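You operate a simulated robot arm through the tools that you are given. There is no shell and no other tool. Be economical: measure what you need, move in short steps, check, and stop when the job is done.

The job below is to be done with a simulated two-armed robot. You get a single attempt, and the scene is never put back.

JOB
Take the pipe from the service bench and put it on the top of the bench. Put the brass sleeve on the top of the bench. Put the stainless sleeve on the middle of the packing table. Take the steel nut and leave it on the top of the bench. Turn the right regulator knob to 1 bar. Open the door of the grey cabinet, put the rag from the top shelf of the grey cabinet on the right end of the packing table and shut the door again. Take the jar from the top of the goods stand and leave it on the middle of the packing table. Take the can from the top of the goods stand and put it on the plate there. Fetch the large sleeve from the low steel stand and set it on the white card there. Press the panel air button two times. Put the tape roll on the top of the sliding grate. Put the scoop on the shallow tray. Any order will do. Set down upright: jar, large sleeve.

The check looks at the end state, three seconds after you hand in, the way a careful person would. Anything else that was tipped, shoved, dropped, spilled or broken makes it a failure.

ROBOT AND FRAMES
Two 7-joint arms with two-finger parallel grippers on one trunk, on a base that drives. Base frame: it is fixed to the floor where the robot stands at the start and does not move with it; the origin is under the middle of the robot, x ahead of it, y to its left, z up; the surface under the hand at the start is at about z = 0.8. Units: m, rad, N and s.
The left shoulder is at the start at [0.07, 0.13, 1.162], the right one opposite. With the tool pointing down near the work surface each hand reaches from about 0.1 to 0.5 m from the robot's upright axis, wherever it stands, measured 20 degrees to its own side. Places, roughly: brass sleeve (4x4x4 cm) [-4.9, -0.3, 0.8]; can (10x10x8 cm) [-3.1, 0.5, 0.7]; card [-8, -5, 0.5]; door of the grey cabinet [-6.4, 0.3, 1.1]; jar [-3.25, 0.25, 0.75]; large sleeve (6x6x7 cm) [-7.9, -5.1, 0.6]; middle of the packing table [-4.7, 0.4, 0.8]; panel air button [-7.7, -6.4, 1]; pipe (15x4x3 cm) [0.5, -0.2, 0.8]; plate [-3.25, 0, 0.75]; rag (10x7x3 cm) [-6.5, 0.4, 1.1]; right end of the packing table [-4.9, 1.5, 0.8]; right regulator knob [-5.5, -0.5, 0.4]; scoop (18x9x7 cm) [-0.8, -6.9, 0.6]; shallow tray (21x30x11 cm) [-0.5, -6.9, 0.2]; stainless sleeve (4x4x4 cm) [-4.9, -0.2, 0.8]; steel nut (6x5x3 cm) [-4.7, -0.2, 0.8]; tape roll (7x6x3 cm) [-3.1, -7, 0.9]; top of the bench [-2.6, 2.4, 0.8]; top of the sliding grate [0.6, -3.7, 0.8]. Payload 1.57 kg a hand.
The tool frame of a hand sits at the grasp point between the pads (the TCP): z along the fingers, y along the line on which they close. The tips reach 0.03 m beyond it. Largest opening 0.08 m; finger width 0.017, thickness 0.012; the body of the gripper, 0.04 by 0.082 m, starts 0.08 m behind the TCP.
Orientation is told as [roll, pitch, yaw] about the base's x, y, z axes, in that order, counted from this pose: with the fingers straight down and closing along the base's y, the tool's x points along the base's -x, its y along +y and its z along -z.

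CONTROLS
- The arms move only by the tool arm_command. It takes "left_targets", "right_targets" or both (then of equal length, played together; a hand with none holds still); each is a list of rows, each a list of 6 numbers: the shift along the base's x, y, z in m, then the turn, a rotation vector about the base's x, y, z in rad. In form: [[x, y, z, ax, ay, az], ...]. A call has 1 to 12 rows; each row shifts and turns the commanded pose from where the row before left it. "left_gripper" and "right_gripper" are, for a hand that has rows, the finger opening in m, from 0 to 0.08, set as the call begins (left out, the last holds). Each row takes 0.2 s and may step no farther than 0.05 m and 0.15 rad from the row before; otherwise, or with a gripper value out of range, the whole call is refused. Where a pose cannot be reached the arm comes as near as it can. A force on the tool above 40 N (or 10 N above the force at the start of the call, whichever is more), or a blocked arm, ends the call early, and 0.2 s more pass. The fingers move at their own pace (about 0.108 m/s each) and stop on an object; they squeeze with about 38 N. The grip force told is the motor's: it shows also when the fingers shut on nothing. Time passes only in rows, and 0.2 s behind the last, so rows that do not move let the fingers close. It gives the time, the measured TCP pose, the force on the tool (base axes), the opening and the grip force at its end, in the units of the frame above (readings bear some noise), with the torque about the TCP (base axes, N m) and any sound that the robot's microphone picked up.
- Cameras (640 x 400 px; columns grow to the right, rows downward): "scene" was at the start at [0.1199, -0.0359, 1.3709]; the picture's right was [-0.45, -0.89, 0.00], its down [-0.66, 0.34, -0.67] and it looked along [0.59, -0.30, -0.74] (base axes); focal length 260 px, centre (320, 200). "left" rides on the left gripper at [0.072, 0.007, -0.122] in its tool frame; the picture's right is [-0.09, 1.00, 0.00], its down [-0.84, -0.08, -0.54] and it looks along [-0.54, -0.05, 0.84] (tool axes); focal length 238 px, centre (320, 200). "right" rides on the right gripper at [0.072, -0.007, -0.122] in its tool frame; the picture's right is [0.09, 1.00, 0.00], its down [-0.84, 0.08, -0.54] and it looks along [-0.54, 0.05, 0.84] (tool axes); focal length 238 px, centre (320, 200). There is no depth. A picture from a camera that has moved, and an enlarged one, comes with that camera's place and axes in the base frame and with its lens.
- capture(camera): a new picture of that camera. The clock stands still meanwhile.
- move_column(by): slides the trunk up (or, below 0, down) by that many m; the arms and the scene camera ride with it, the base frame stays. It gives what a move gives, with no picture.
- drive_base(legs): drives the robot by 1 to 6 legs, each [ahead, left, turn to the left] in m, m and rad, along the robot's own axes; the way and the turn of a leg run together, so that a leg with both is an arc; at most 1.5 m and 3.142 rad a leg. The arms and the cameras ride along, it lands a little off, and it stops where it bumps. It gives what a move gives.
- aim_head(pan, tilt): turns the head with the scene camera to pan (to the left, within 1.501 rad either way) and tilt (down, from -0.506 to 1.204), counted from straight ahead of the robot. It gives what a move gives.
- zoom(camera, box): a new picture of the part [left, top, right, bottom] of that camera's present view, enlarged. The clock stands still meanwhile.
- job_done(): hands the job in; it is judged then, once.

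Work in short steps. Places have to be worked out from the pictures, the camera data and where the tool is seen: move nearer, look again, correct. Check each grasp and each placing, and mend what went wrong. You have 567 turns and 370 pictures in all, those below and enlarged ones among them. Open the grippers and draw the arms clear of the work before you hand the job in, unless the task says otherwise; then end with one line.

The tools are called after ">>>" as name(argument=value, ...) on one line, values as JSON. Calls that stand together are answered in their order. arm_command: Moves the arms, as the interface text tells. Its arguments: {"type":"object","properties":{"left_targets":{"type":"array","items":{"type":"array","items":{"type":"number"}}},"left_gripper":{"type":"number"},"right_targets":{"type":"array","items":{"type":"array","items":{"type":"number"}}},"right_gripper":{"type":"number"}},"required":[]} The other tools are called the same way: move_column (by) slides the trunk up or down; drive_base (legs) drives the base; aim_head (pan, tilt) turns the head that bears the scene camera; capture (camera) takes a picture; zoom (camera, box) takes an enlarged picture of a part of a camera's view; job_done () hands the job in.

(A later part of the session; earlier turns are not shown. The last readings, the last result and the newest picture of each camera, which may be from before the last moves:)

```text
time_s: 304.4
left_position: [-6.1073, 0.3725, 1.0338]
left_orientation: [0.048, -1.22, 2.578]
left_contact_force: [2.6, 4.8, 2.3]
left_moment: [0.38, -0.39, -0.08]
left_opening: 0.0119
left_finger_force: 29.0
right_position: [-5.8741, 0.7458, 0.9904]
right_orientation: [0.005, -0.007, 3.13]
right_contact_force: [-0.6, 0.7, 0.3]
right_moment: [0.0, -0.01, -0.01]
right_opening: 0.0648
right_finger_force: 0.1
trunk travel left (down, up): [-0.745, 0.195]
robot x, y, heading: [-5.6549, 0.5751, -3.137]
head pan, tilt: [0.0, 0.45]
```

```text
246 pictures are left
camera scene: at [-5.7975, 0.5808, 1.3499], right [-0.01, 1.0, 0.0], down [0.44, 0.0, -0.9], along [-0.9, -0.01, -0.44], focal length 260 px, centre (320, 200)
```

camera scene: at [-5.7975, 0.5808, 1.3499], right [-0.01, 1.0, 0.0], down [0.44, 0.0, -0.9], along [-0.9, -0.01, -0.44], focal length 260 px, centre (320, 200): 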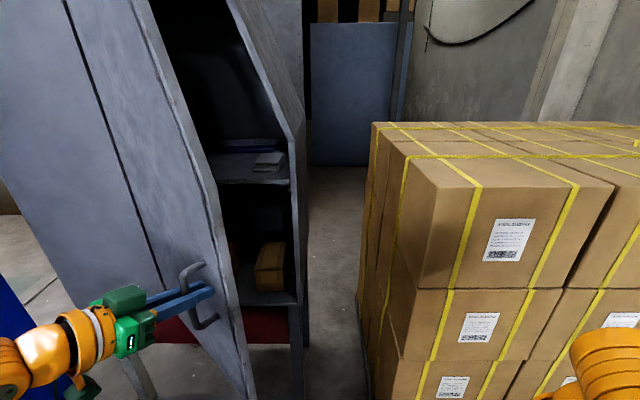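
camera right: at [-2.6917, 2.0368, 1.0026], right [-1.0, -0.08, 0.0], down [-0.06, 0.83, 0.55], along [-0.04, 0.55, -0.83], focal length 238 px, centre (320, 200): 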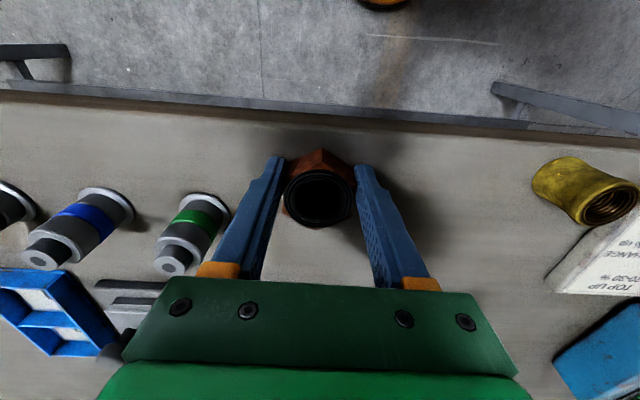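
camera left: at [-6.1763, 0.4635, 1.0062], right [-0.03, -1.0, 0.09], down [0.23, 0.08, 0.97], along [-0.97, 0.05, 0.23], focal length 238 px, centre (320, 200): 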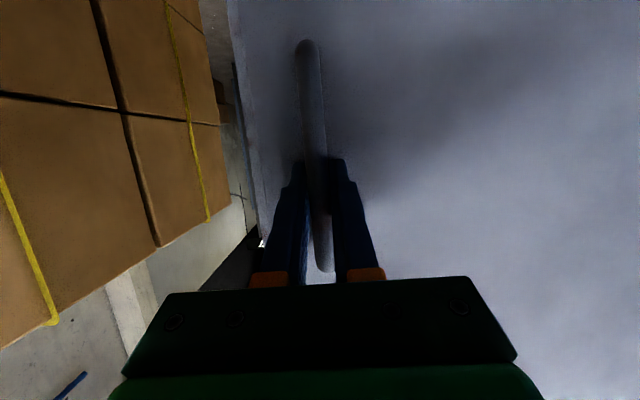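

Working well. I continue along the arc in further small legs.

>>> drive_base(legs=[[-0.027, 0.031, 0], [-0.023, 0.035, 0]])

>>> drive_base(legs=[[-0.018, 0.037, 0], [-0.014, 0.039, 0]])

>>> capture(camera="scene")

```text
time_s: 305.7
left_position: [-6.0578, 0.3053, 1.035]
left_orientation: [0.048, -1.221, 2.58]
left_contact_force: [-0.6, 0.7, 4.0]
left_moment: [0.45, -0.53, 0.04]
left_opening: 0.012
left_finger_force: 29.2
right_position: [-5.8236, 0.6799, 0.9891]
right_orientation: [0.007, -0.006, 3.132]
right_contact_force: [-0.2, -0.2, 0.5]
right_moment: [0.0, -0.01, 0.01]
right_opening: 0.0652
right_finger_force: 0.0
trunk travel left (down, up): [-0.745, 0.195]
robot x, y, heading: [-5.6048, 0.5135, -3.135]
head pan, tilt: [0.0, 0.45]
```

```text
time_s: 307.1
left_position: [-6.0266, 0.2329, 1.034]
left_orientation: [0.045, -1.219, 2.582]
left_contact_force: [-5.4, -0.6, 7.6]
left_moment: [0.11, -0.64, -0.15]
left_opening: 0.0121
left_finger_force: 28.8
right_position: [-5.7933, 0.6056, 0.9906]
right_orientation: [0.006, -0.003, 3.131]
right_contact_force: [-0.1, 1.0, 0.6]
right_moment: [-0.05, 0.01, 0.03]
right_opening: 0.065
right_finger_force: 0.1
trunk travel left (down, up): [-0.745, 0.195]
robot x, y, heading: [-5.5739, 0.4382, -3.132]
head pan, tilt: [0.0, 0.45]
```

```text
245 pictures are left
camera scene: at [-5.7183, 0.4408, 1.3495], right [-0.01, 1.0, 0.0], down [0.44, 0.0, -0.9], along [-0.9, -0.01, -0.44], focal length 260 px, centre (320, 200)
```

scene: 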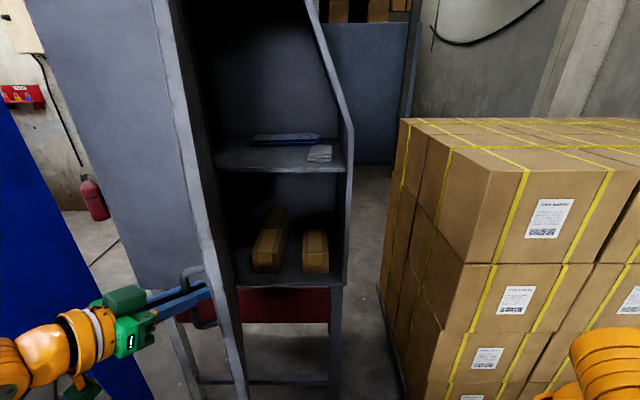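

The door is ~75° open. I push it a little further with two more small legs, then let go of the handle.

>>> drive_base(legs=[[-0.008, 0.045, 0], [-0.002, 0.045, 0]])

>>> zoom(camera="scene", box=[200, 80, 400, 200])

>>> capture(camera="left")

```text
time_s: 308.5
left_position: [-6.0146, 0.1434, 1.0333]
left_orientation: [0.045, -1.215, 2.583]
left_contact_force: [-1.6, 2.1, -0.4]
left_moment: [-0.21, -0.83, -0.04]
left_opening: 0.0121
left_finger_force: 28.8
right_position: [-5.7822, 0.5175, 0.9901]
right_orientation: [0.007, -0.006, 3.132]
right_contact_force: [0.6, 0.1, -0.4]
right_moment: [-0.04, 0.0, 0.01]
right_opening: 0.0653
right_finger_force: 0.0
trunk travel left (down, up): [-0.745, 0.195]
robot x, y, heading: [-5.5647, 0.3434, -3.133]
head pan, tilt: [0.0, 0.45]
```

```text
3.20 times, centred on (300, 140) of scene
camera zoom: at [-5.7057, 0.3528, 1.3497], right [-0.01, 1.0, -0.01], down [0.44, 0.0, -0.9], along [-0.9, -0.01, -0.44], focal length 833 px, centre (384, 392)
```

zoom: 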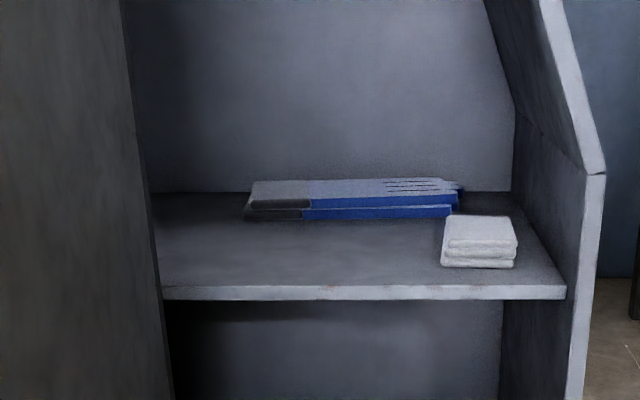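

```text
243 pictures are left
camera left: at [-5.8985, 0.0701, 1.008], right [-0.52, -0.85, 0.1], down [0.24, -0.03, 0.97], along [-0.82, 0.53, 0.21], focal length 238 px, centre (320, 200)
```

left: 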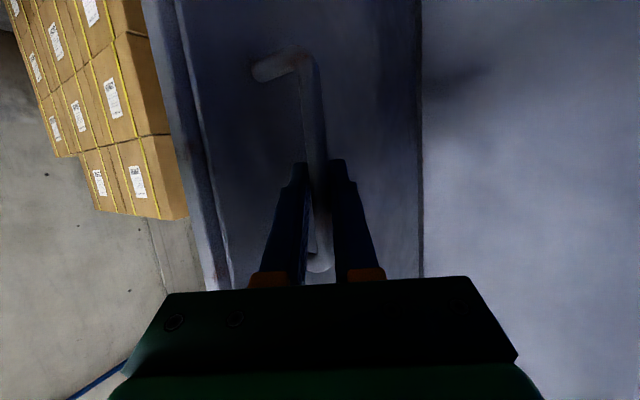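

The rag is the white folded stack at the right front of the top shelf: about (-6.475, 0.43), z 1.125–1.155, ~6.5–7 cm wide in y. I open the left fingers slightly and withdraw the hand along its axis from the handle.

>>> arm_command(left_targets=[[0, 0, 0, 0, 0, 0], [0, 0, 0, 0, 0, 0], [0.02, -0.013, 0.006, 0, 0, 0], [0.02, -0.013, 0.006, 0, 0, 0], [0.01, -0.02, 0.006, 0, 0, 0]], left_gripper=0.03)

>>> capture(camera="left")

>>> capture(camera="scene")

```text
time_s: 309.7
left_position: [-6.001, 0.1267, 1.0363]
left_orientation: [-0.015, -1.23, 2.654]
left_contact_force: [-0.3, -1.0, -0.2]
left_moment: [0.02, -0.02, -0.01]
left_opening: 0.0299
left_finger_force: 0.0
left hand out of reach, approached as far as the arm can: row 3, 4, 5
right_position: [-5.7805, 0.5141, 0.9904]
right_orientation: [0.002, -0.007, 3.132]
right_contact_force: [-0.4, -0.1, -0.4]
right_moment: [0.01, -0.03, 0.05]
right_opening: 0.065
right_finger_force: 0.0
trunk travel left (down, up): [-0.745, 0.195]
robot x, y, heading: [-5.5635, 0.3499, -3.136]
head pan, tilt: [0.0, 0.45]
```

```text
242 pictures are left
camera left: at [-5.8834, 0.055, 1.0089], right [-0.5, -0.86, 0.08], down [0.24, -0.05, 0.97], along [-0.83, 0.51, 0.23], focal length 238 px, centre (320, 200)
```

left: 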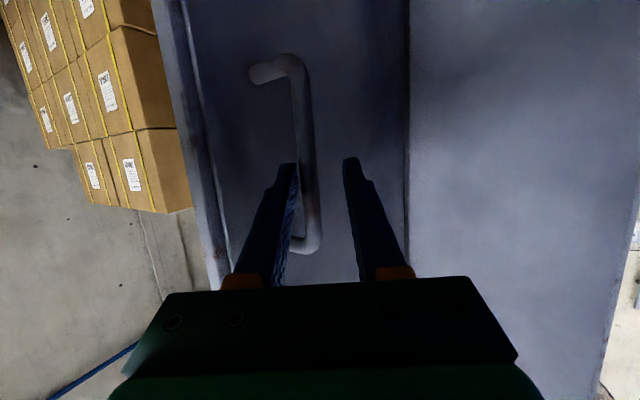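

```text
241 pictures are left
camera scene: at [-5.705, 0.3466, 1.3499], right [-0.01, 1.0, 0.0], down [0.44, 0.0, -0.9], along [-0.9, -0.01, -0.44], focal length 260 px, centre (320, 200)
```

scene: 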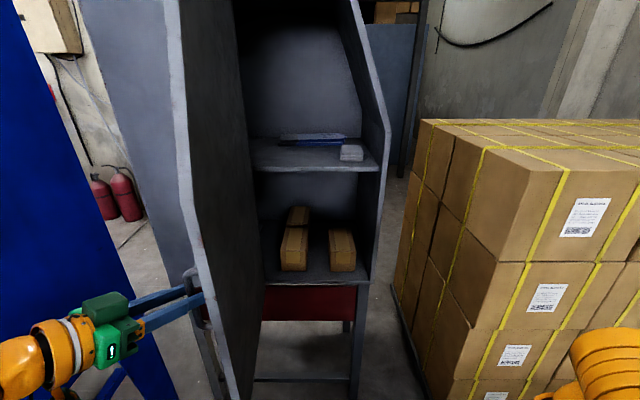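

The hand still straddles the handle and the arm is at its limit, so I withdraw by driving 4 cm back and 2.5 cm left.

>>> drive_base(legs=[[-0.045, 0.028, 0]])

>>> capture(camera="left")

```text
time_s: 310.6
left_position: [-5.9597, 0.1015, 1.0341]
left_orientation: [-0.011, -1.224, 2.653]
left_contact_force: [-0.2, 1.5, 0.4]
left_moment: [-0.01, -0.03, 0.01]
left_opening: 0.0299
left_finger_force: 0.1
right_position: [-5.7402, 0.4859, 0.9918]
right_orientation: [0.003, -0.001, 3.129]
right_contact_force: [-0.2, 0.2, -0.4]
right_moment: [0.01, -0.01, 0.01]
right_opening: 0.0648
right_finger_force: 0.1
trunk travel left (down, up): [-0.745, 0.195]
robot x, y, heading: [-5.5205, 0.3189, -3.137]
head pan, tilt: [0.0, 0.45]
```

```text
240 pictures are left
camera left: at [-5.8426, 0.0287, 1.0083], right [-0.5, -0.86, 0.08], down [0.23, -0.04, 0.97], along [-0.83, 0.51, 0.22], focal length 238 px, centre (320, 200)
```

left: 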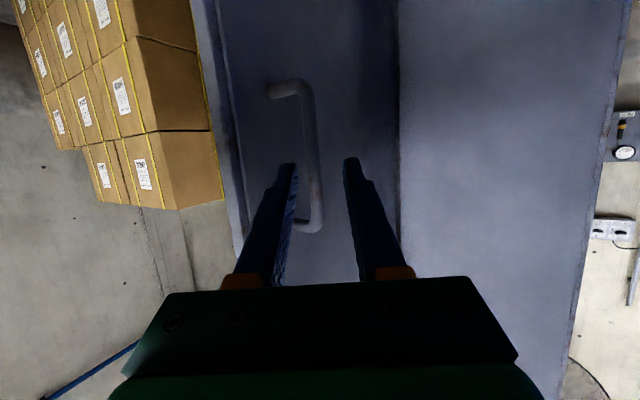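

The handle is free, but the door needs to open wider so the robot can come closer. I go back onto the handle and grip it again.

>>> drive_base(legs=[[0.05, -0.032, 0]])

>>> arm_command(left_targets=[[0, 0, 0, 0, 0, 0], [0, 0, 0, 0, 0, 0], [0, 0, 0, 0, 0, 0]], left_gripper=0.0)

>>> capture(camera="left")

```text
time_s: 311.6
left_position: [-6.0041, 0.1281, 1.0368]
left_orientation: [-0.014, -1.232, 2.658]
left_contact_force: [0.5, 0.4, -0.1]
left_moment: [0.0, -0.04, -0.03]
left_opening: 0.0299
left_finger_force: 0.0
right_position: [-5.7835, 0.517, 0.9924]
right_orientation: [-0.001, -0.012, 3.131]
right_contact_force: [0.7, 0.0, 0.0]
right_moment: [0.01, 0.04, -0.01]
right_opening: 0.0649
right_finger_force: 0.1
trunk travel left (down, up): [-0.745, 0.195]
robot x, y, heading: [-5.5692, 0.3494, -3.133]
head pan, tilt: [0.0, 0.45]
```

```text
time_s: 312.4
left_position: [-6.0059, 0.1304, 1.0361]
left_orientation: [-0.012, -1.231, 2.653]
left_contact_force: [1.6, -0.2, -0.4]
left_moment: [-0.46, 0.22, 0.03]
left_opening: 0.0118
left_finger_force: 29.0
right_position: [-5.7859, 0.5168, 0.9916]
right_orientation: [0.003, -0.007, 3.129]
right_contact_force: [1.3, 0.0, 0.3]
right_moment: [-0.01, -0.03, 0.01]
right_opening: 0.065
right_finger_force: 0.0
trunk travel left (down, up): [-0.745, 0.195]
robot x, y, heading: [-5.5706, 0.3496, -3.134]
head pan, tilt: [0.0, 0.45]
```

```text
239 pictures are left
camera left: at [-5.8888, 0.0585, 1.0091], right [-0.5, -0.86, 0.08], down [0.24, -0.05, 0.97], along [-0.83, 0.51, 0.23], focal length 238 px, centre (320, 200)
```

left: 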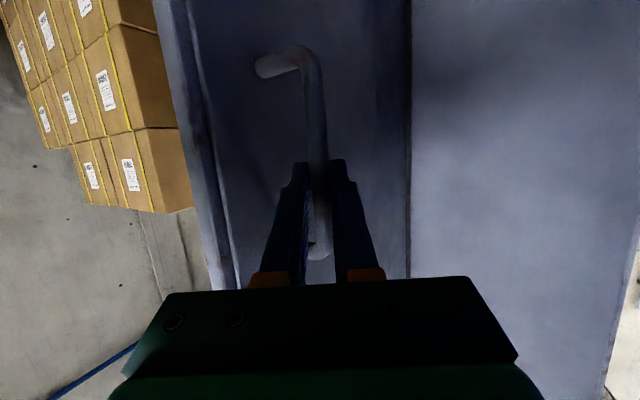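

Gripped again. I continue the arc to about 107°.

>>> drive_base(legs=[[0.008, 0.056, 0], [0.016, 0.057, 0]])

>>> arm_command(left_targets=[[0, 0, 0, 0, 0, 0], [0, 0, 0, 0, 0, 0]], left_gripper=0.03)

>>> capture(camera="left")

>>> capture(camera="scene")

```text
time_s: 313.9
left_position: [-6.0282, 0.0205, 1.0362]
left_orientation: [-0.004, -1.227, 2.643]
left_contact_force: [0.5, 1.0, 3.8]
left_moment: [-0.83, -0.41, -0.01]
left_opening: 0.0121
left_finger_force: 29.2
right_position: [-5.8079, 0.4082, 0.99]
right_orientation: [0.005, -0.007, 3.13]
right_contact_force: [0.5, -0.2, 0.1]
right_moment: [0.0, 0.0, 0.0]
right_opening: 0.0649
right_finger_force: 0.0
trunk travel left (down, up): [-0.745, 0.195]
robot x, y, heading: [-5.5916, 0.24, -3.134]
head pan, tilt: [0.0, 0.45]
```

```text
time_s: 314.5
left_position: [-6.0292, 0.0179, 1.0351]
left_orientation: [-0.015, -1.227, 2.654]
left_contact_force: [1.0, 0.1, -0.3]
left_moment: [0.0, -0.02, -0.02]
left_opening: 0.0302
left_finger_force: 0.1
right_position: [-5.8098, 0.405, 0.9907]
right_orientation: [0.002, -0.006, 3.13]
right_contact_force: [0.3, 0.4, 0.1]
right_moment: [-0.02, -0.02, -0.01]
right_opening: 0.065
right_finger_force: 0.0
trunk travel left (down, up): [-0.745, 0.195]
robot x, y, heading: [-5.5913, 0.2389, -3.139]
head pan, tilt: [0.0, 0.45]
```

```text
238 pictures are left
camera left: at [-5.9128, -0.0533, 1.0087], right [-0.51, -0.86, 0.08], down [0.24, -0.05, 0.97], along [-0.83, 0.51, 0.23], focal length 238 px, centre (320, 200)
```

left: 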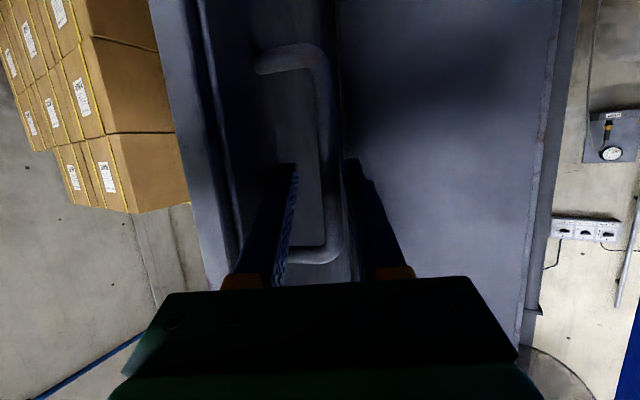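

```text
237 pictures are left
camera scene: at [-5.7341, 0.2382, 1.35], right [-0.01, 1.0, 0.0], down [0.44, 0.0, -0.9], along [-0.9, -0.01, -0.44], focal length 260 px, centre (320, 200)
```

scene: 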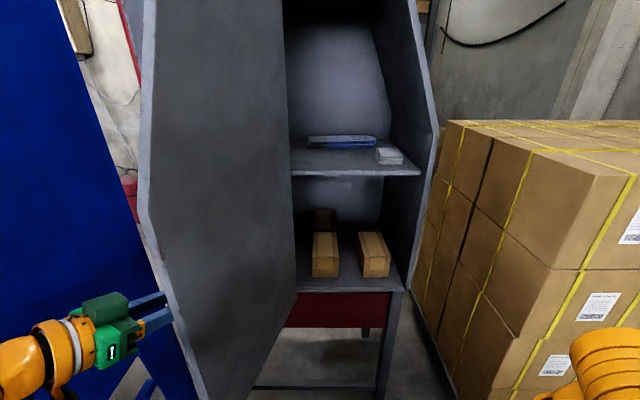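

The door stands at about 107°. I withdraw the left hand from the handle by driving back-left, then fold it to point down again.

>>> drive_base(legs=[[-0.07, 0.043, 0]])

>>> arm_command(left_targets=[[0.01, -0.02, 0, 0, 0, 0.12], [0.01, -0.02, 0, 0, 0, 0.12], [0.01, 0, 0.02, 0, 0, 0.12], [0.01, 0, 0.02, 0, 0, 0.12], [0.02, 0, 0.02, 0, -0.15, 0], [0.02, 0, 0.02, 0, -0.15, 0], [0.02, 0, 0.02, 0, -0.15, 0], [0.02, 0, 0.02, 0, -0.15, 0], [0.02, 0, 0.02, 0, -0.15, 0], [0.02, 0, 0.0, 0, -0.15, 0], [0.02, 0, 0.0, 0, -0.15, 0], [0.02, 0, 0.0, 0, -0.15, 0]])

>>> capture(camera="scene")

```text
time_s: 315.6
left_position: [-5.9574, -0.0219, 1.0361]
left_orientation: [-0.004, -1.227, 2.646]
left_contact_force: [-1.4, 0.0, -1.0]
left_moment: [0.01, 0.0, 0.02]
left_opening: 0.0299
left_finger_force: 0.1
right_position: [-5.7376, 0.3647, 0.9898]
right_orientation: [0.006, -0.006, 3.131]
right_contact_force: [-0.1, -0.4, -0.7]
right_moment: [0.02, 0.02, 0.0]
right_opening: 0.0651
right_finger_force: 0.1
trunk travel left (down, up): [-0.745, 0.195]
robot x, y, heading: [-5.5194, 0.1968, -3.132]
head pan, tilt: [0.0, 0.45]
```

```text
time_s: 318.2
left_position: [-5.793, -0.0533, 1.1593]
left_orientation: [-0.019, -0.026, 3.141]
left_contact_force: [0.5, -1.1, -0.3]
left_moment: [0.03, -0.03, -0.02]
left_opening: 0.03
left_finger_force: 0.0
left hand out of reach, approached as far as the arm can: row 4, 11, 12
right_position: [-5.7397, 0.3624, 0.9911]
right_orientation: [0.001, -0.005, 3.131]
right_contact_force: [-0.9, 0.1, 0.6]
right_moment: [0.01, 0.01, 0.03]
right_opening: 0.0649
right_finger_force: 0.0
trunk travel left (down, up): [-0.745, 0.195]
robot x, y, heading: [-5.5188, 0.1964, -3.133]
head pan, tilt: [0.0, 0.45]
```

```text
236 pictures are left
camera scene: at [-5.6638, 0.1958, 1.3498], right [-0.01, 1.0, 0.0], down [0.44, 0.0, -0.9], along [-0.9, -0.01, -0.44], focal length 260 px, centre (320, 200)
```

scene: 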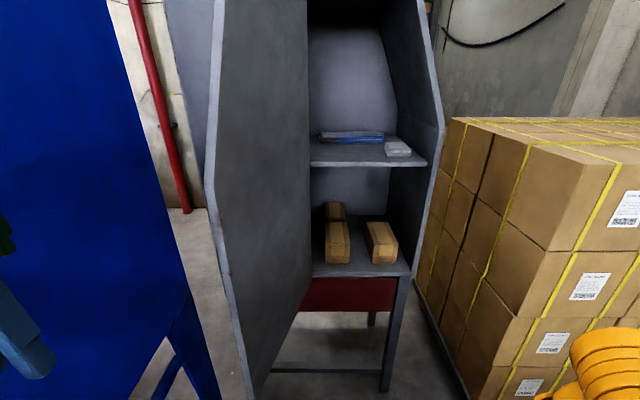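

Now I bring the left hand inward and pitch the right hand forward for reaching into the cabinet.

>>> arm_command(right_targets=[[-0.04, 0, 0.02, 0, 0, 0], [-0.04, 0, 0.02, 0, 0, 0], [-0.04, 0, 0.02, 0, 0.14, 0], [-0.04, 0, 0.02, 0, 0.14, 0], [-0.03, 0, 0.02, 0, 0.14, 0], [-0.02, 0, 0.02, 0, 0.14, 0], [-0.01, 0, 0.02, 0, 0.14, 0], [-0.01, 0, 0.01, 0, 0.14, 0], [0, 0, 0.01, 0, 0.14, 0], [0, 0, 0, 0, 0.14, 0], [0, 0, 0, 0, 0.13, 0], [0, 0, 0, 0, 0, 0]], right_gripper=0.08, left_targets=[[0, 0.02, 0, 0, 0, 0], [0, 0.02, 0, 0, 0, 0], [0, 0.02, 0, 0, 0, 0], [0, 0.02, 0, 0, 0, 0], [0, 0.02, 0, 0, 0, 0], [0, 0, 0, 0, 0, 0], [0, 0, 0, 0, 0, 0], [0, 0, 0, 0, 0, 0], [0, 0, 0, 0, 0, 0], [0, 0, 0, 0, 0, 0], [0, 0, 0, 0, 0, 0], [0, 0, 0, 0, 0, 0]])

>>> capture(camera="scene")

```text
time_s: 320.8
left_position: [-5.7934, 0.0441, 1.1601]
left_orientation: [-0.019, -0.028, 3.139]
left_contact_force: [0.2, -0.3, -0.6]
left_moment: [-0.04, 0.01, 0.02]
left_opening: 0.0299
left_finger_force: 0.0
right_position: [-5.9684, 0.3634, 1.1524]
right_orientation: [0.036, -1.257, 3.106]
right_contact_force: [1.0, -0.1, -1.0]
right_moment: [0.03, -0.03, -0.01]
right_opening: 0.0802
right_finger_force: 0.1
trunk travel left (down, up): [-0.745, 0.195]
robot x, y, heading: [-5.5181, 0.1949, -3.137]
head pan, tilt: [0.0, 0.45]
```

```text
235 pictures are left
camera scene: at [-5.6629, 0.1947, 1.3499], right [-0.01, 1.0, 0.0], down [0.44, 0.0, -0.9], along [-0.9, -0.01, -0.44], focal length 260 px, centre (320, 200)
```

scene: 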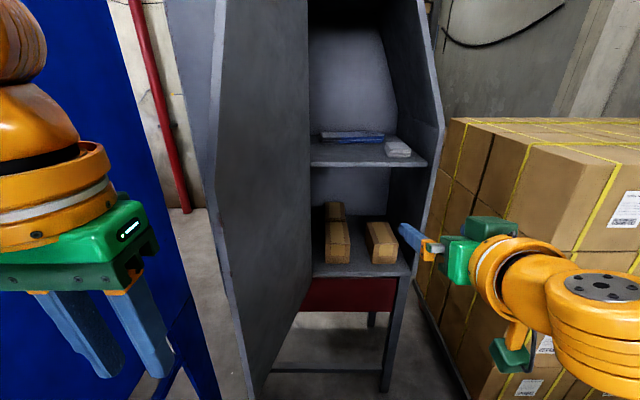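

I sidestep right 0.17 m, align the hand to y ≈ 0.43 and drive 0.2 m ahead, then look.

>>> drive_base(legs=[[0, -0.17, 0]])

>>> arm_command(right_targets=[[0, -0.03, 0, 0, 0, 0.03], [0, -0.03, 0, 0, 0, 0], [0, -0.03, 0, 0, 0, 0], [0, -0.013, 0, -0.02, 0, 0], [0, 0, 0, 0, 0, 0]])

>>> drive_base(legs=[[0.22, 0, 0]])

>>> capture(camera="scene")

>>> capture(camera="right")

```text
time_s: 322.2
left_position: [-5.7934, 0.2107, 1.1596]
left_orientation: [-0.023, -0.027, -3.143]
left_contact_force: [0.1, -0.6, 0.3]
left_moment: [0.03, 0.02, 0.02]
left_opening: 0.0301
left_finger_force: 0.1
right_position: [-5.9704, 0.528, 1.1528]
right_orientation: [0.027, -1.257, 3.117]
right_contact_force: [-0.3, 0.0, -0.1]
right_moment: [0.03, 0.04, 0.0]
right_opening: 0.0803
right_finger_force: 0.1
trunk travel left (down, up): [-0.745, 0.195]
robot x, y, heading: [-5.5213, 0.3668, -3.131]
head pan, tilt: [0.0, 0.45]
```

```text
time_s: 323.4
left_position: [-5.7947, 0.2132, 1.1602]
left_orientation: [-0.019, -0.028, -3.141]
left_contact_force: [0.7, -0.3, 0.3]
left_moment: [0.01, 0.01, 0.0]
left_opening: 0.0302
left_finger_force: 0.0
right_position: [-5.9686, 0.4404, 1.1492]
right_orientation: [0.034, -1.257, 3.137]
right_contact_force: [0.4, 0.4, 0.7]
right_moment: [0.0, -0.01, -0.02]
right_opening: 0.0802
right_finger_force: 0.1
right hand out of reach, approached as far as the arm can: row 4
trunk travel left (down, up): [-0.745, 0.195]
robot x, y, heading: [-5.5239, 0.3629, -3.136]
head pan, tilt: [0.0, 0.45]
```

```text
time_s: 325.2
left_position: [-6.0191, 0.2089, 1.1602]
left_orientation: [-0.018, -0.031, -3.138]
left_contact_force: [-0.2, 0.2, 0.0]
left_moment: [-0.05, 0.03, 0.0]
left_opening: 0.0302
left_finger_force: 0.1
right_position: [-6.1936, 0.4368, 1.1502]
right_orientation: [0.037, -1.257, 3.139]
right_contact_force: [-0.6, 0.4, 0.6]
right_moment: [-0.02, 0.0, -0.02]
right_opening: 0.0799
right_finger_force: 0.1
trunk travel left (down, up): [-0.745, 0.195]
robot x, y, heading: [-5.7482, 0.3639, -3.129]
head pan, tilt: [0.0, 0.45]
```

```text
234 pictures are left
camera scene: at [-5.8886, 0.3607, 1.3502], right [-0.01, 1.0, 0.0], down [0.43, 0.01, -0.9], along [-0.9, -0.01, -0.43], focal length 260 px, centre (320, 200)
```

scene: 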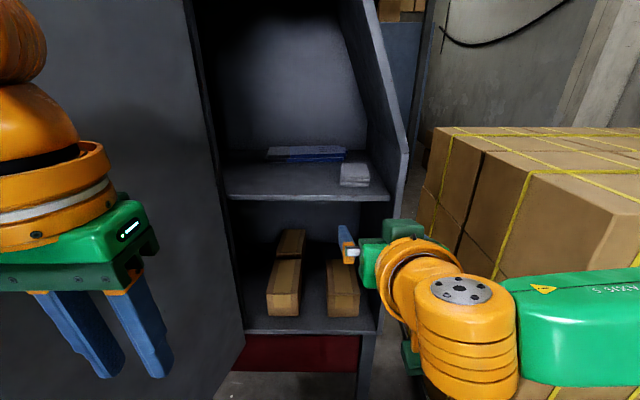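

```text
233 pictures are left
camera right: at [-6.0554, 0.4472, 1.1192], right [0.06, -1.0, -0.08], down [0.26, -0.06, 0.96], along [-0.96, -0.08, 0.26], focal length 238 px, centre (320, 200)
```

right: 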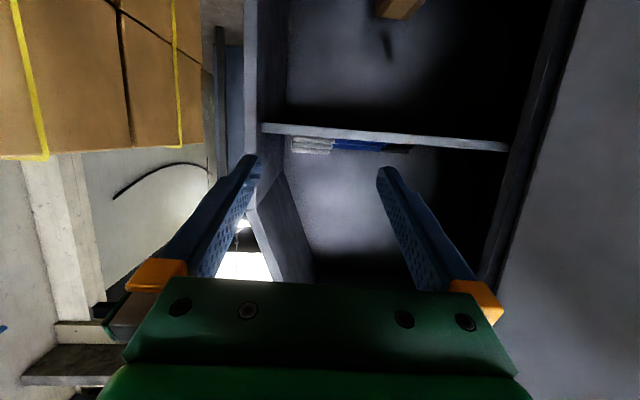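

Rag centred at y ≈ 0.433, z 1.122–1.15, front at x ≈ -6.42. I drive 0.1 m ahead and advance the hand to just in front of it, lowering 3 mm.

>>> drive_base(legs=[[0.1, 0, 0]])

>>> arm_command(right_targets=[[-0.03, -0.002, 0, 0, 0, 0], [-0.03, -0.001, -0.003, 0, 0, 0], [-0.02, 0, 0, 0, 0, 0], [0, 0, 0, 0, 0, 0]])

>>> capture(camera="right")

>>> zoom(camera="scene", box=[240, 100, 460, 240])

```text
time_s: 326.3
left_position: [-6.1268, 0.2333, 1.1593]
left_orientation: [0.0, -0.022, -3.142]
left_contact_force: [0.0, 2.2, -0.3]
left_moment: [-0.24, -0.01, 0.0]
left_opening: 0.0296
left_finger_force: 0.1
right_position: [-6.3, 0.4608, 1.1463]
right_orientation: [0.098, -1.251, 3.078]
right_contact_force: [-0.2, 0.9, 0.2]
right_moment: [-0.06, 0.04, 0.17]
right_opening: 0.0797
right_finger_force: 0.0
trunk travel left (down, up): [-0.745, 0.195]
robot x, y, heading: [-5.8511, 0.3668, -3.135]
head pan, tilt: [0.0, 0.45]
```

```text
time_s: 327.3
left_position: [-6.1217, 0.2116, 1.1573]
left_orientation: [-0.02, -0.027, -3.14]
left_contact_force: [-0.3, -0.6, 0.0]
left_moment: [0.0, -0.03, 0.01]
left_opening: 0.0299
left_finger_force: 0.2
right_position: [-6.3532, 0.4443, 1.1447]
right_orientation: [0.032, -1.255, 3.14]
right_contact_force: [-0.3, -0.5, -0.5]
right_moment: [0.01, 0.01, 0.0]
right_opening: 0.08
right_finger_force: 0.0
right hand out of reach, approached as far as the arm can: row 1, 2, 3
trunk travel left (down, up): [-0.745, 0.195]
robot x, y, heading: [-5.8461, 0.3675, -3.134]
head pan, tilt: [0.0, 0.45]
```

```text
232 pictures are left
camera right: at [-6.215, 0.4552, 1.1148], right [0.06, -1.0, -0.08], down [0.26, -0.06, 0.96], along [-0.96, -0.08, 0.25], focal length 238 px, centre (320, 200)
```

right: 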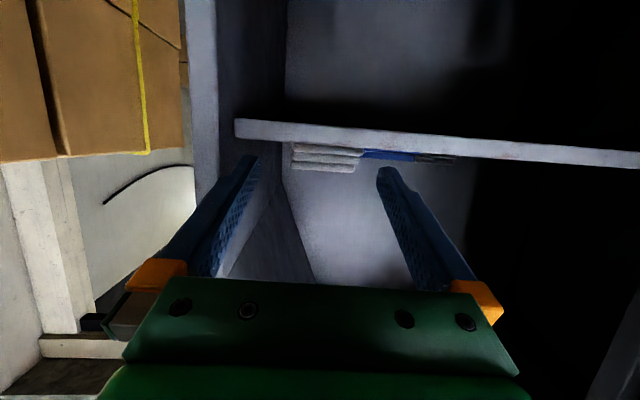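

```text
2.86 times, centred on (350, 170) of scene
camera zoom: at [-5.9919, 0.3622, 1.3498], right [-0.01, 1.0, 0.0], down [0.44, 0.01, -0.9], along [-0.9, -0.01, -0.44], focal length 744 px, centre (234, 286)
```

zoom: 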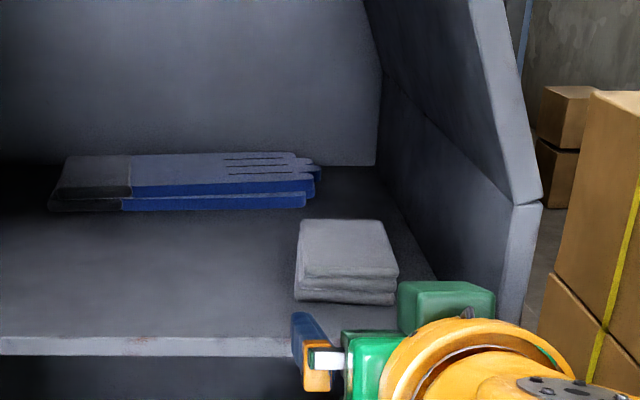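

The arm does not extend further in this posture, so I bring the base: 1.2 cm left and 6 cm ahead, then check alignment.

>>> drive_base(legs=[[0, 0.012, 0], [0.045, 0, 0]])

>>> capture(camera="right")

>>> zoom(camera="scene", box=[240, 100, 460, 240])

```text
time_s: 328.6
left_position: [-6.1594, 0.2023, 1.1616]
left_orientation: [-0.019, -0.033, 3.141]
left_contact_force: [0.8, -0.4, 0.0]
left_moment: [-0.02, 0.03, 0.02]
left_opening: 0.03
left_finger_force: 0.0
right_position: [-6.3908, 0.4338, 1.1499]
right_orientation: [0.041, -1.262, 3.131]
right_contact_force: [1.2, 0.3, 0.0]
right_moment: [0.0, -0.04, 0.01]
right_opening: 0.0798
right_finger_force: 0.0
trunk travel left (down, up): [-0.745, 0.195]
robot x, y, heading: [-5.8913, 0.3518, -3.132]
head pan, tilt: [0.0, 0.45]
```

```text
230 pictures are left
camera right: at [-6.2526, 0.4445, 1.1172], right [0.06, -1.0, -0.08], down [0.26, -0.06, 0.96], along [-0.96, -0.07, 0.26], focal length 238 px, centre (320, 200)
```

right: 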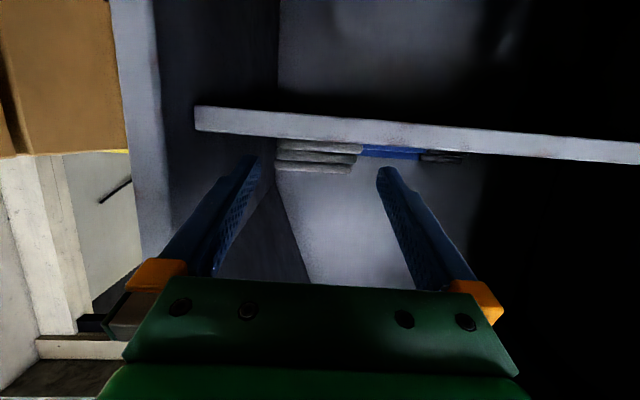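

```text
2.86 times, centred on (350, 170) of scene
camera zoom: at [-6.0282, 0.3519, 1.3508], right [-0.01, 1.0, 0.0], down [0.43, 0.0, -0.9], along [-0.9, -0.01, -0.43], focal length 744 px, centre (234, 286)
```

zoom: 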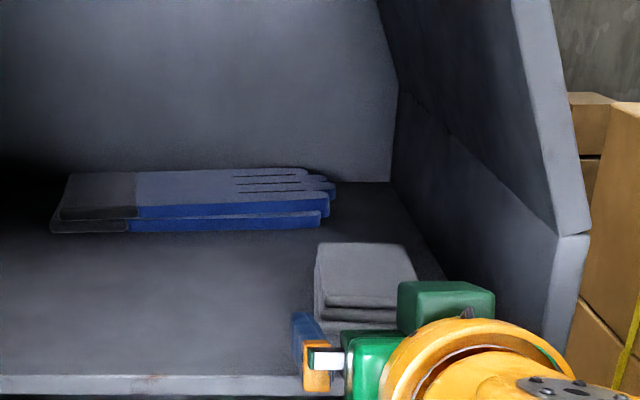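

Aligned within 1–2 mm laterally. I lower 5 mm with the trunk and drive the last 6.5 cm so that the fingers straddle the rag, then close.

>>> move_column(by=-0.005)

>>> drive_base(legs=[[0.06, 0, 0]])

>>> capture(camera="right")

```text
time_s: 329.1
left_position: [-6.164, 0.2008, 1.1545]
left_orientation: [-0.018, -0.028, 3.141]
left_contact_force: [0.2, 0.2, 0.2]
left_moment: [-0.04, 0.02, -0.04]
left_opening: 0.03
left_finger_force: 0.1
right_position: [-6.3953, 0.4339, 1.1413]
right_orientation: [0.039, -1.255, 3.132]
right_contact_force: [0.6, 0.6, -0.7]
right_moment: [-0.03, 0.02, 0.0]
right_opening: 0.0799
right_finger_force: 0.2
trunk travel left (down, up): [-0.74, 0.2]
robot x, y, heading: [-5.8938, 0.353, -3.136]
head pan, tilt: [0.0, 0.45]
```

```text
time_s: 330.1
left_position: [-6.2109, 0.2135, 1.1596]
left_orientation: [-0.006, -0.042, 3.14]
left_contact_force: [-0.4, -0.8, -0.1]
left_moment: [-0.04, -0.01, -0.02]
left_opening: 0.0301
left_finger_force: 0.0
right_position: [-6.4411, 0.4464, 1.1477]
right_orientation: [0.08, -1.27, 3.095]
right_contact_force: [0.4, -0.9, 0.0]
right_moment: [0.0, -0.02, 0.03]
right_opening: 0.08
right_finger_force: 0.0
trunk travel left (down, up): [-0.74, 0.2]
robot x, y, heading: [-5.9509, 0.3539, -3.14]
head pan, tilt: [0.0, 0.45]
```

```text
228 pictures are left
camera right: at [-6.3033, 0.456, 1.1141], right [0.06, -1.0, -0.06], down [0.27, -0.05, 0.96], along [-0.96, -0.07, 0.27], focal length 238 px, centre (320, 200)
```

right: 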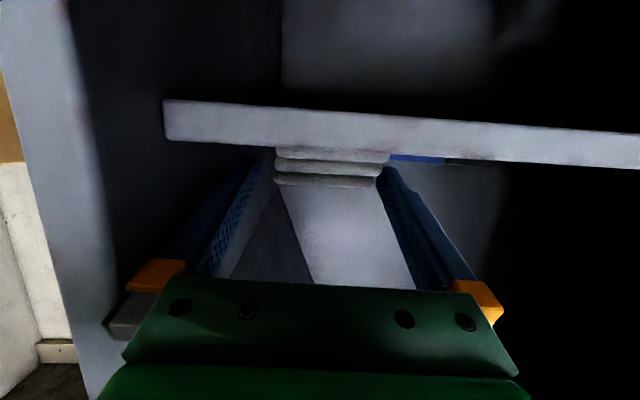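

The base sways for a moment after driving; I let it settle with a still command and read again.

>>> arm_command(right_targets=[[0, 0, 0, 0, 0, 0], [0, 0, 0, 0, 0, 0]])

>>> capture(camera="right")

>>> zoom(camera="scene", box=[240, 120, 460, 260])

```text
time_s: 330.7
left_position: [-6.2099, 0.2136, 1.1597]
left_orientation: [-0.004, -0.041, 3.139]
left_contact_force: [0.4, 0.1, 0.2]
left_moment: [0.01, -0.03, 0.02]
left_opening: 0.0301
left_finger_force: 0.1
right_position: [-6.4415, 0.4474, 1.1464]
right_orientation: [0.077, -1.267, 3.096]
right_contact_force: [0.5, -0.1, -0.4]
right_moment: [0.01, -0.02, 0.0]
right_opening: 0.08
right_finger_force: 0.2
trunk travel left (down, up): [-0.74, 0.2]
robot x, y, heading: [-5.955, 0.3514, -3.135]
head pan, tilt: [0.0, 0.45]
```

```text
227 pictures are left
camera right: at [-6.3034, 0.456, 1.114], right [0.06, -1.0, -0.06], down [0.27, -0.05, 0.96], along [-0.96, -0.07, 0.27], focal length 238 px, centre (320, 200)
```

right: 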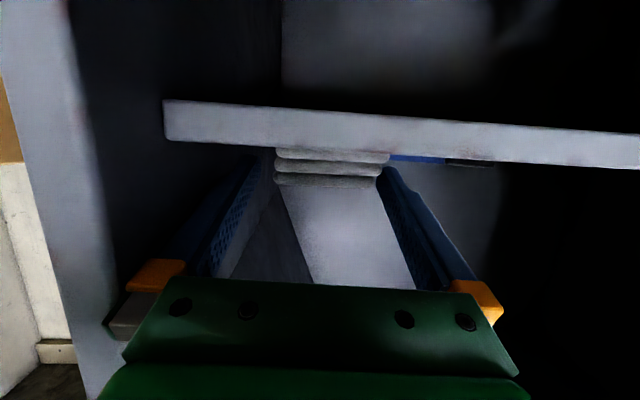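

```text
2.86 times, centred on (350, 190) of scene
camera zoom: at [-6.0773, 0.3659, 1.3468], right [-0.01, 1.0, -0.01], down [0.42, -0.01, -0.91], along [-0.91, -0.01, -0.42], focal length 744 px, centre (234, 229)
```

zoom: 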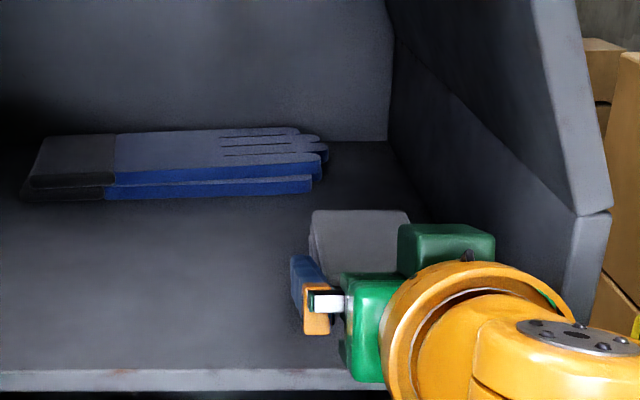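

The upper body leans slightly (touching the opened door on the left), so the hand is ~1.3 cm too far right. I try to shift the hand left with the arm.

>>> arm_command(right_targets=[[0, -0.006, 0, 0, 0, 0.02], [0, -0.006, 0, 0, 0, 0.02], [0, 0, -0.004, 0, 0, 0]])

>>> capture(camera="right")

```text
time_s: 331.5
left_position: [-6.2089, 0.2135, 1.1595]
left_orientation: [-0.006, -0.042, 3.14]
left_contact_force: [0.4, -0.4, 0.3]
left_moment: [0.01, -0.01, -0.01]
left_opening: 0.0299
left_finger_force: 0.0
right_position: [-6.4376, 0.4386, 1.1401]
right_orientation: [0.076, -1.268, 3.14]
right_contact_force: [0.3, -1.6, 0.2]
right_moment: [-0.03, 0.01, -0.02]
right_opening: 0.0801
right_finger_force: 0.1
right hand out of reach, approached as far as the arm can: row 2
trunk travel left (down, up): [-0.74, 0.2]
robot x, y, heading: [-5.9512, 0.3524, -3.133]
head pan, tilt: [0.0, 0.45]
```

```text
225 pictures are left
camera right: at [-6.3003, 0.454, 1.1088], right [0.1, -0.99, -0.07], down [0.27, -0.04, 0.96], along [-0.96, -0.11, 0.27], focal length 238 px, centre (320, 200)
```

right: 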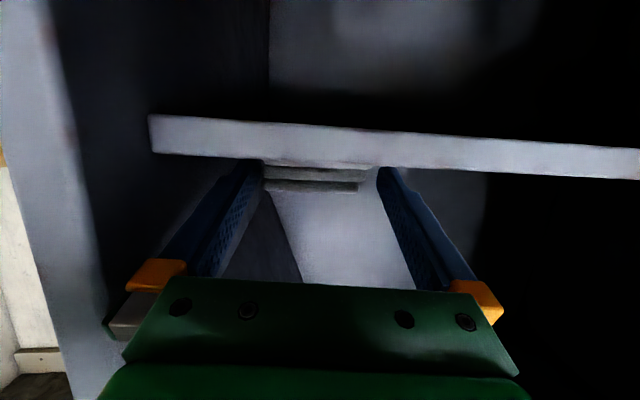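

The rag now lies between the fingers. I close.

>>> arm_command(right_targets=[[0, 0, 0, 0, 0, 0], [0, 0, 0, 0, 0, 0], [0, 0, 0, 0, 0, 0]], right_gripper=0.02)

>>> capture(camera="right")

```text
time_s: 332.3
left_position: [-6.2105, 0.2144, 1.1596]
left_orientation: [-0.006, -0.041, 3.14]
left_contact_force: [0.1, -0.2, -0.6]
left_moment: [-0.01, -0.01, 0.01]
left_opening: 0.0303
left_finger_force: 0.1
right_position: [-6.4377, 0.4392, 1.141]
right_orientation: [0.077, -1.269, 3.137]
right_contact_force: [0.2, 0.6, 0.2]
right_moment: [0.04, -0.02, -0.03]
right_opening: 0.0693
right_finger_force: 38.0
trunk travel left (down, up): [-0.74, 0.2]
robot x, y, heading: [-5.9505, 0.3541, -3.136]
head pan, tilt: [0.0, 0.45]
```

```text
224 pictures are left
camera right: at [-6.3003, 0.454, 1.1089], right [0.09, -0.99, -0.07], down [0.27, -0.04, 0.96], along [-0.96, -0.11, 0.27], focal length 238 px, centre (320, 200)
```

right: 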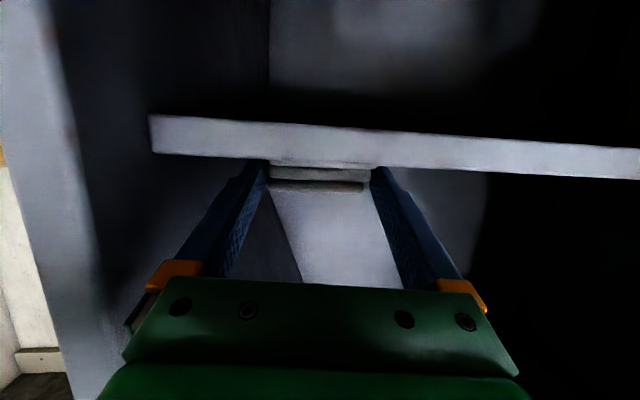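

Rag gripped (69 mm). I lift 2.5 cm with the trunk and back straight out 0.3 m.

>>> move_column(by=0.025)

>>> drive_base(legs=[[-0.2, 0, 0], [-0.18, 0, 0]])

>>> capture(camera="scene")

>>> capture(camera="right")

```text
time_s: 333.0
left_position: [-6.2135, 0.2156, 1.1852]
left_orientation: [-0.004, -0.039, 3.138]
left_contact_force: [0.6, -1.3, 0.7]
left_moment: [-0.03, -0.03, 0.0]
left_opening: 0.03
left_finger_force: 0.1
right_position: [-6.4411, 0.4413, 1.1665]
right_orientation: [0.084, -1.266, 3.129]
right_contact_force: [0.1, -0.2, -0.9]
right_moment: [0.01, -0.04, -0.02]
right_opening: 0.0697
right_finger_force: 37.9
trunk travel left (down, up): [-0.765, 0.175]
robot x, y, heading: [-5.9508, 0.3541, -3.135]
head pan, tilt: [0.0, 0.45]
```

```text
time_s: 335.7
left_position: [-5.8417, 0.2054, 1.1778]
left_orientation: [-0.018, -0.025, -3.14]
left_contact_force: [0.0, -0.3, 0.2]
left_moment: [0.0, -0.03, 0.01]
left_opening: 0.0298
left_finger_force: 0.1
right_position: [-6.0701, 0.4292, 1.1594]
right_orientation: [0.038, -1.253, -3.109]
right_contact_force: [-0.1, -0.1, -0.9]
right_moment: [0.0, 0.01, -0.02]
right_opening: 0.0687
right_finger_force: 37.8
trunk travel left (down, up): [-0.765, 0.175]
robot x, y, heading: [-5.5653, 0.3518, -3.134]
head pan, tilt: [0.0, 0.45]
```

```text
223 pictures are left
camera scene: at [-5.7126, 0.3543, 1.3694], right [-0.01, 1.0, 0.0], down [0.44, 0.0, -0.9], along [-0.9, -0.01, -0.44], focal length 260 px, centre (320, 200)
```

scene: 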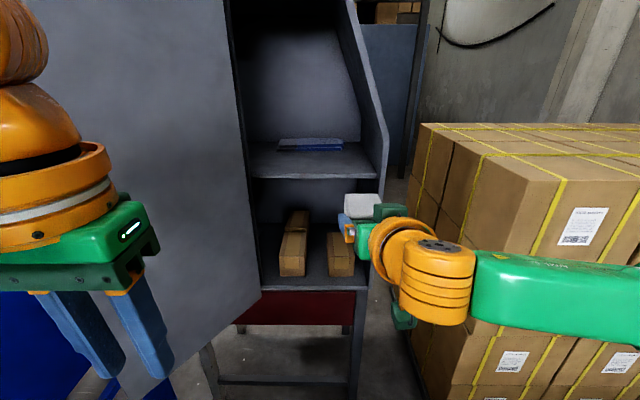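

```text
222 pictures are left
camera right: at [-5.932, 0.4444, 1.129], right [0.1, -0.99, -0.08], down [0.26, -0.05, 0.97], along [-0.96, -0.11, 0.25], focal length 238 px, centre (320, 200)
```

right: 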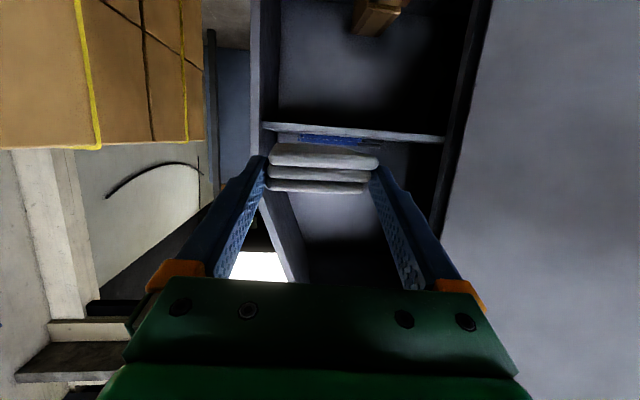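

The rag is out. I fold the right hand back to pointing down (holding the rag), then go left to push the door shut with the left hand.

>>> arm_command(right_targets=[[0.02, 0, 0, 0, -0.14, 0], [0.02, 0, 0, 0, -0.14, 0], [0.03, 0.01, 0, 0, -0.14, 0], [0.03, 0.01, 0, 0, -0.14, 0], [0.03, 0.01, 0, 0, -0.14, 0], [0.03, 0.01, 0, 0, -0.14, 0], [0.03, 0.01, 0, 0, -0.14, 0], [0.03, 0.01, 0, 0, -0.14, 0], [0.02, 0.01, 0, 0, -0.13, 0], [0, 0, 0, 0, 0, 0]])

>>> drive_base(legs=[[0.04, 0.155, 0]])

>>> capture(camera="scene")

>>> capture(camera="right")

```text
time_s: 337.9
left_position: [-5.8386, 0.2041, 1.1797]
left_orientation: [-0.018, -0.027, -3.14]
left_contact_force: [0.1, -0.5, 0.6]
left_moment: [0.0, 0.01, 0.01]
left_opening: 0.0298
left_finger_force: 0.1
right_position: [-5.8279, 0.5005, 1.16]
right_orientation: [0.071, -0.003, -3.131]
right_contact_force: [-0.3, -0.1, -1.2]
right_moment: [0.0, 0.01, -0.01]
right_opening: 0.0689
right_finger_force: 37.9
trunk travel left (down, up): [-0.765, 0.175]
robot x, y, heading: [-5.5626, 0.3564, -3.136]
head pan, tilt: [0.0, 0.45]
```

```text
time_s: 339.3
left_position: [-5.874, 0.0521, 1.1806]
left_orientation: [-0.015, -0.028, -3.138]
left_contact_force: [0.4, 0.5, -0.2]
left_moment: [0.0, 0.0, 0.0]
left_opening: 0.0299
left_finger_force: 0.0
right_position: [-5.8637, 0.3493, 1.1599]
right_orientation: [0.074, -0.008, -3.13]
right_contact_force: [0.4, 0.6, -0.7]
right_moment: [-0.04, -0.02, -0.02]
right_opening: 0.0683
right_finger_force: 38.2
trunk travel left (down, up): [-0.765, 0.175]
robot x, y, heading: [-5.6032, 0.199, -3.128]
head pan, tilt: [0.0, 0.45]
```

```text
221 pictures are left
camera scene: at [-5.7445, 0.2026, 1.37], right [-0.01, 1.0, 0.0], down [0.43, 0.0, -0.9], along [-0.9, -0.01, -0.43], focal length 260 px, centre (320, 200)
```

scene: 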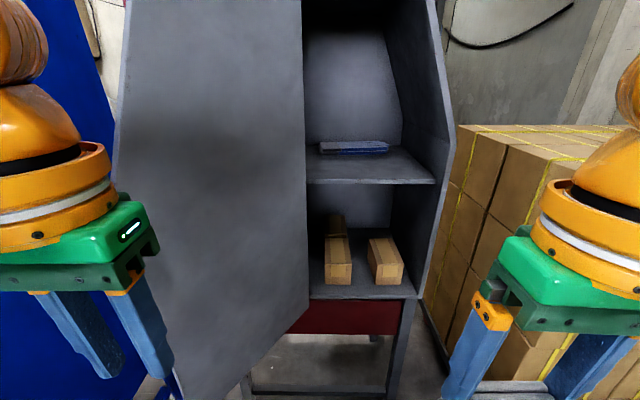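

```text
220 pictures are left
camera right: at [-5.7907, 0.3639, 1.2799], right [0.1, -0.99, 0.07], down [-0.83, -0.05, 0.55], along [-0.54, -0.12, -0.83], focal length 238 px, centre (320, 200)
```

right: 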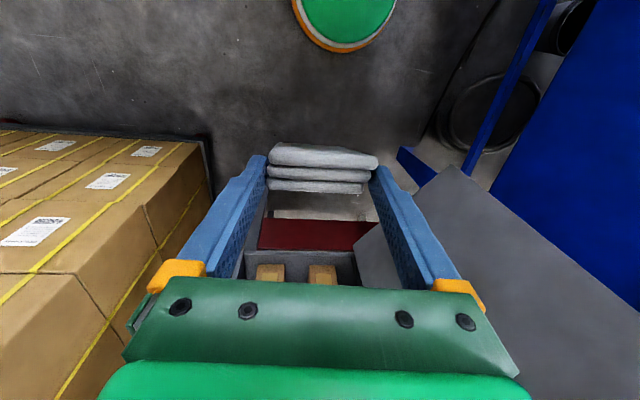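

The rag is held well. Now I take the left hand round the door's free edge to its outer side (y ≈ -0.06), then forward alongside it.

>>> arm_command(left_targets=[[0, -0.035, 0, 0, 0, 0], [0, -0.035, 0, 0, 0, 0], [0, -0.035, 0, 0, 0, 0], [0, -0.015, 0, 0, 0, 0], [-0.04, 0, 0, 0, 0, 0], [-0.04, 0, 0, 0, 0, 0], [-0.04, 0, 0, 0, 0, 0], [-0.03, 0, 0, 0, 0, 0], [0, 0, 0, 0, 0, 0]], left_gripper=0.0)

>>> capture(camera="left")

>>> capture(camera="scene")

```text
time_s: 341.3
left_position: [-5.9877, -0.0607, 1.1604]
left_orientation: [-0.022, -0.052, -3.136]
left_contact_force: [22.0, -14.5, 29.2]
left_moment: [1.5, 2.81, 0.19]
left_opening: 0.0
left_finger_force: 21.6
left hand out of reach, approached as far as the arm can: row 4, 7, 8
right_position: [-5.8458, 0.34, 1.1641]
right_orientation: [0.068, -0.023, -3.127]
right_contact_force: [-0.9, -0.2, -0.5]
right_moment: [0.0, -0.02, 0.04]
right_opening: 0.0678
right_finger_force: 38.2
trunk travel left (down, up): [-0.765, 0.175]
robot x, y, heading: [-5.5988, 0.2018, -3.128]
head pan, tilt: [0.0, 0.45]
```

```text
219 pictures are left
camera left: at [-5.9117, -0.0689, 1.2793], right [-0.09, -1.0, -0.02], down [-0.81, 0.06, 0.58], along [-0.58, 0.06, -0.81], focal length 238 px, centre (320, 200)
```

left: 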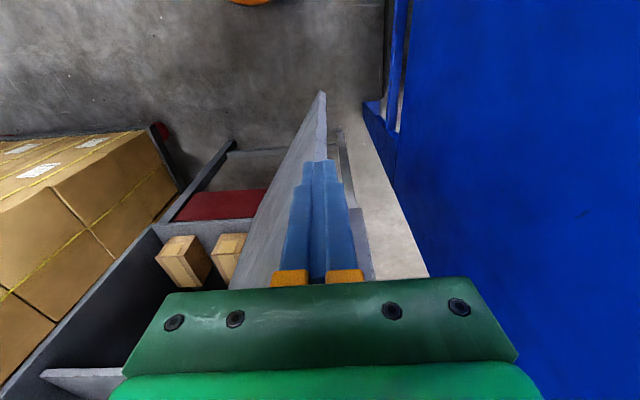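

```text
218 pictures are left
camera scene: at [-5.7233, 0.1937, 1.3726], right [-0.01, 1.0, 0.0], down [0.42, 0.01, -0.91], along [-0.91, -0.01, -0.42], focal length 260 px, centre (320, 200)
```

scene: 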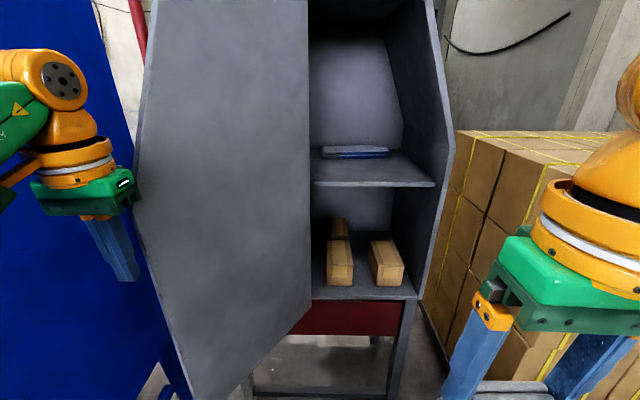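

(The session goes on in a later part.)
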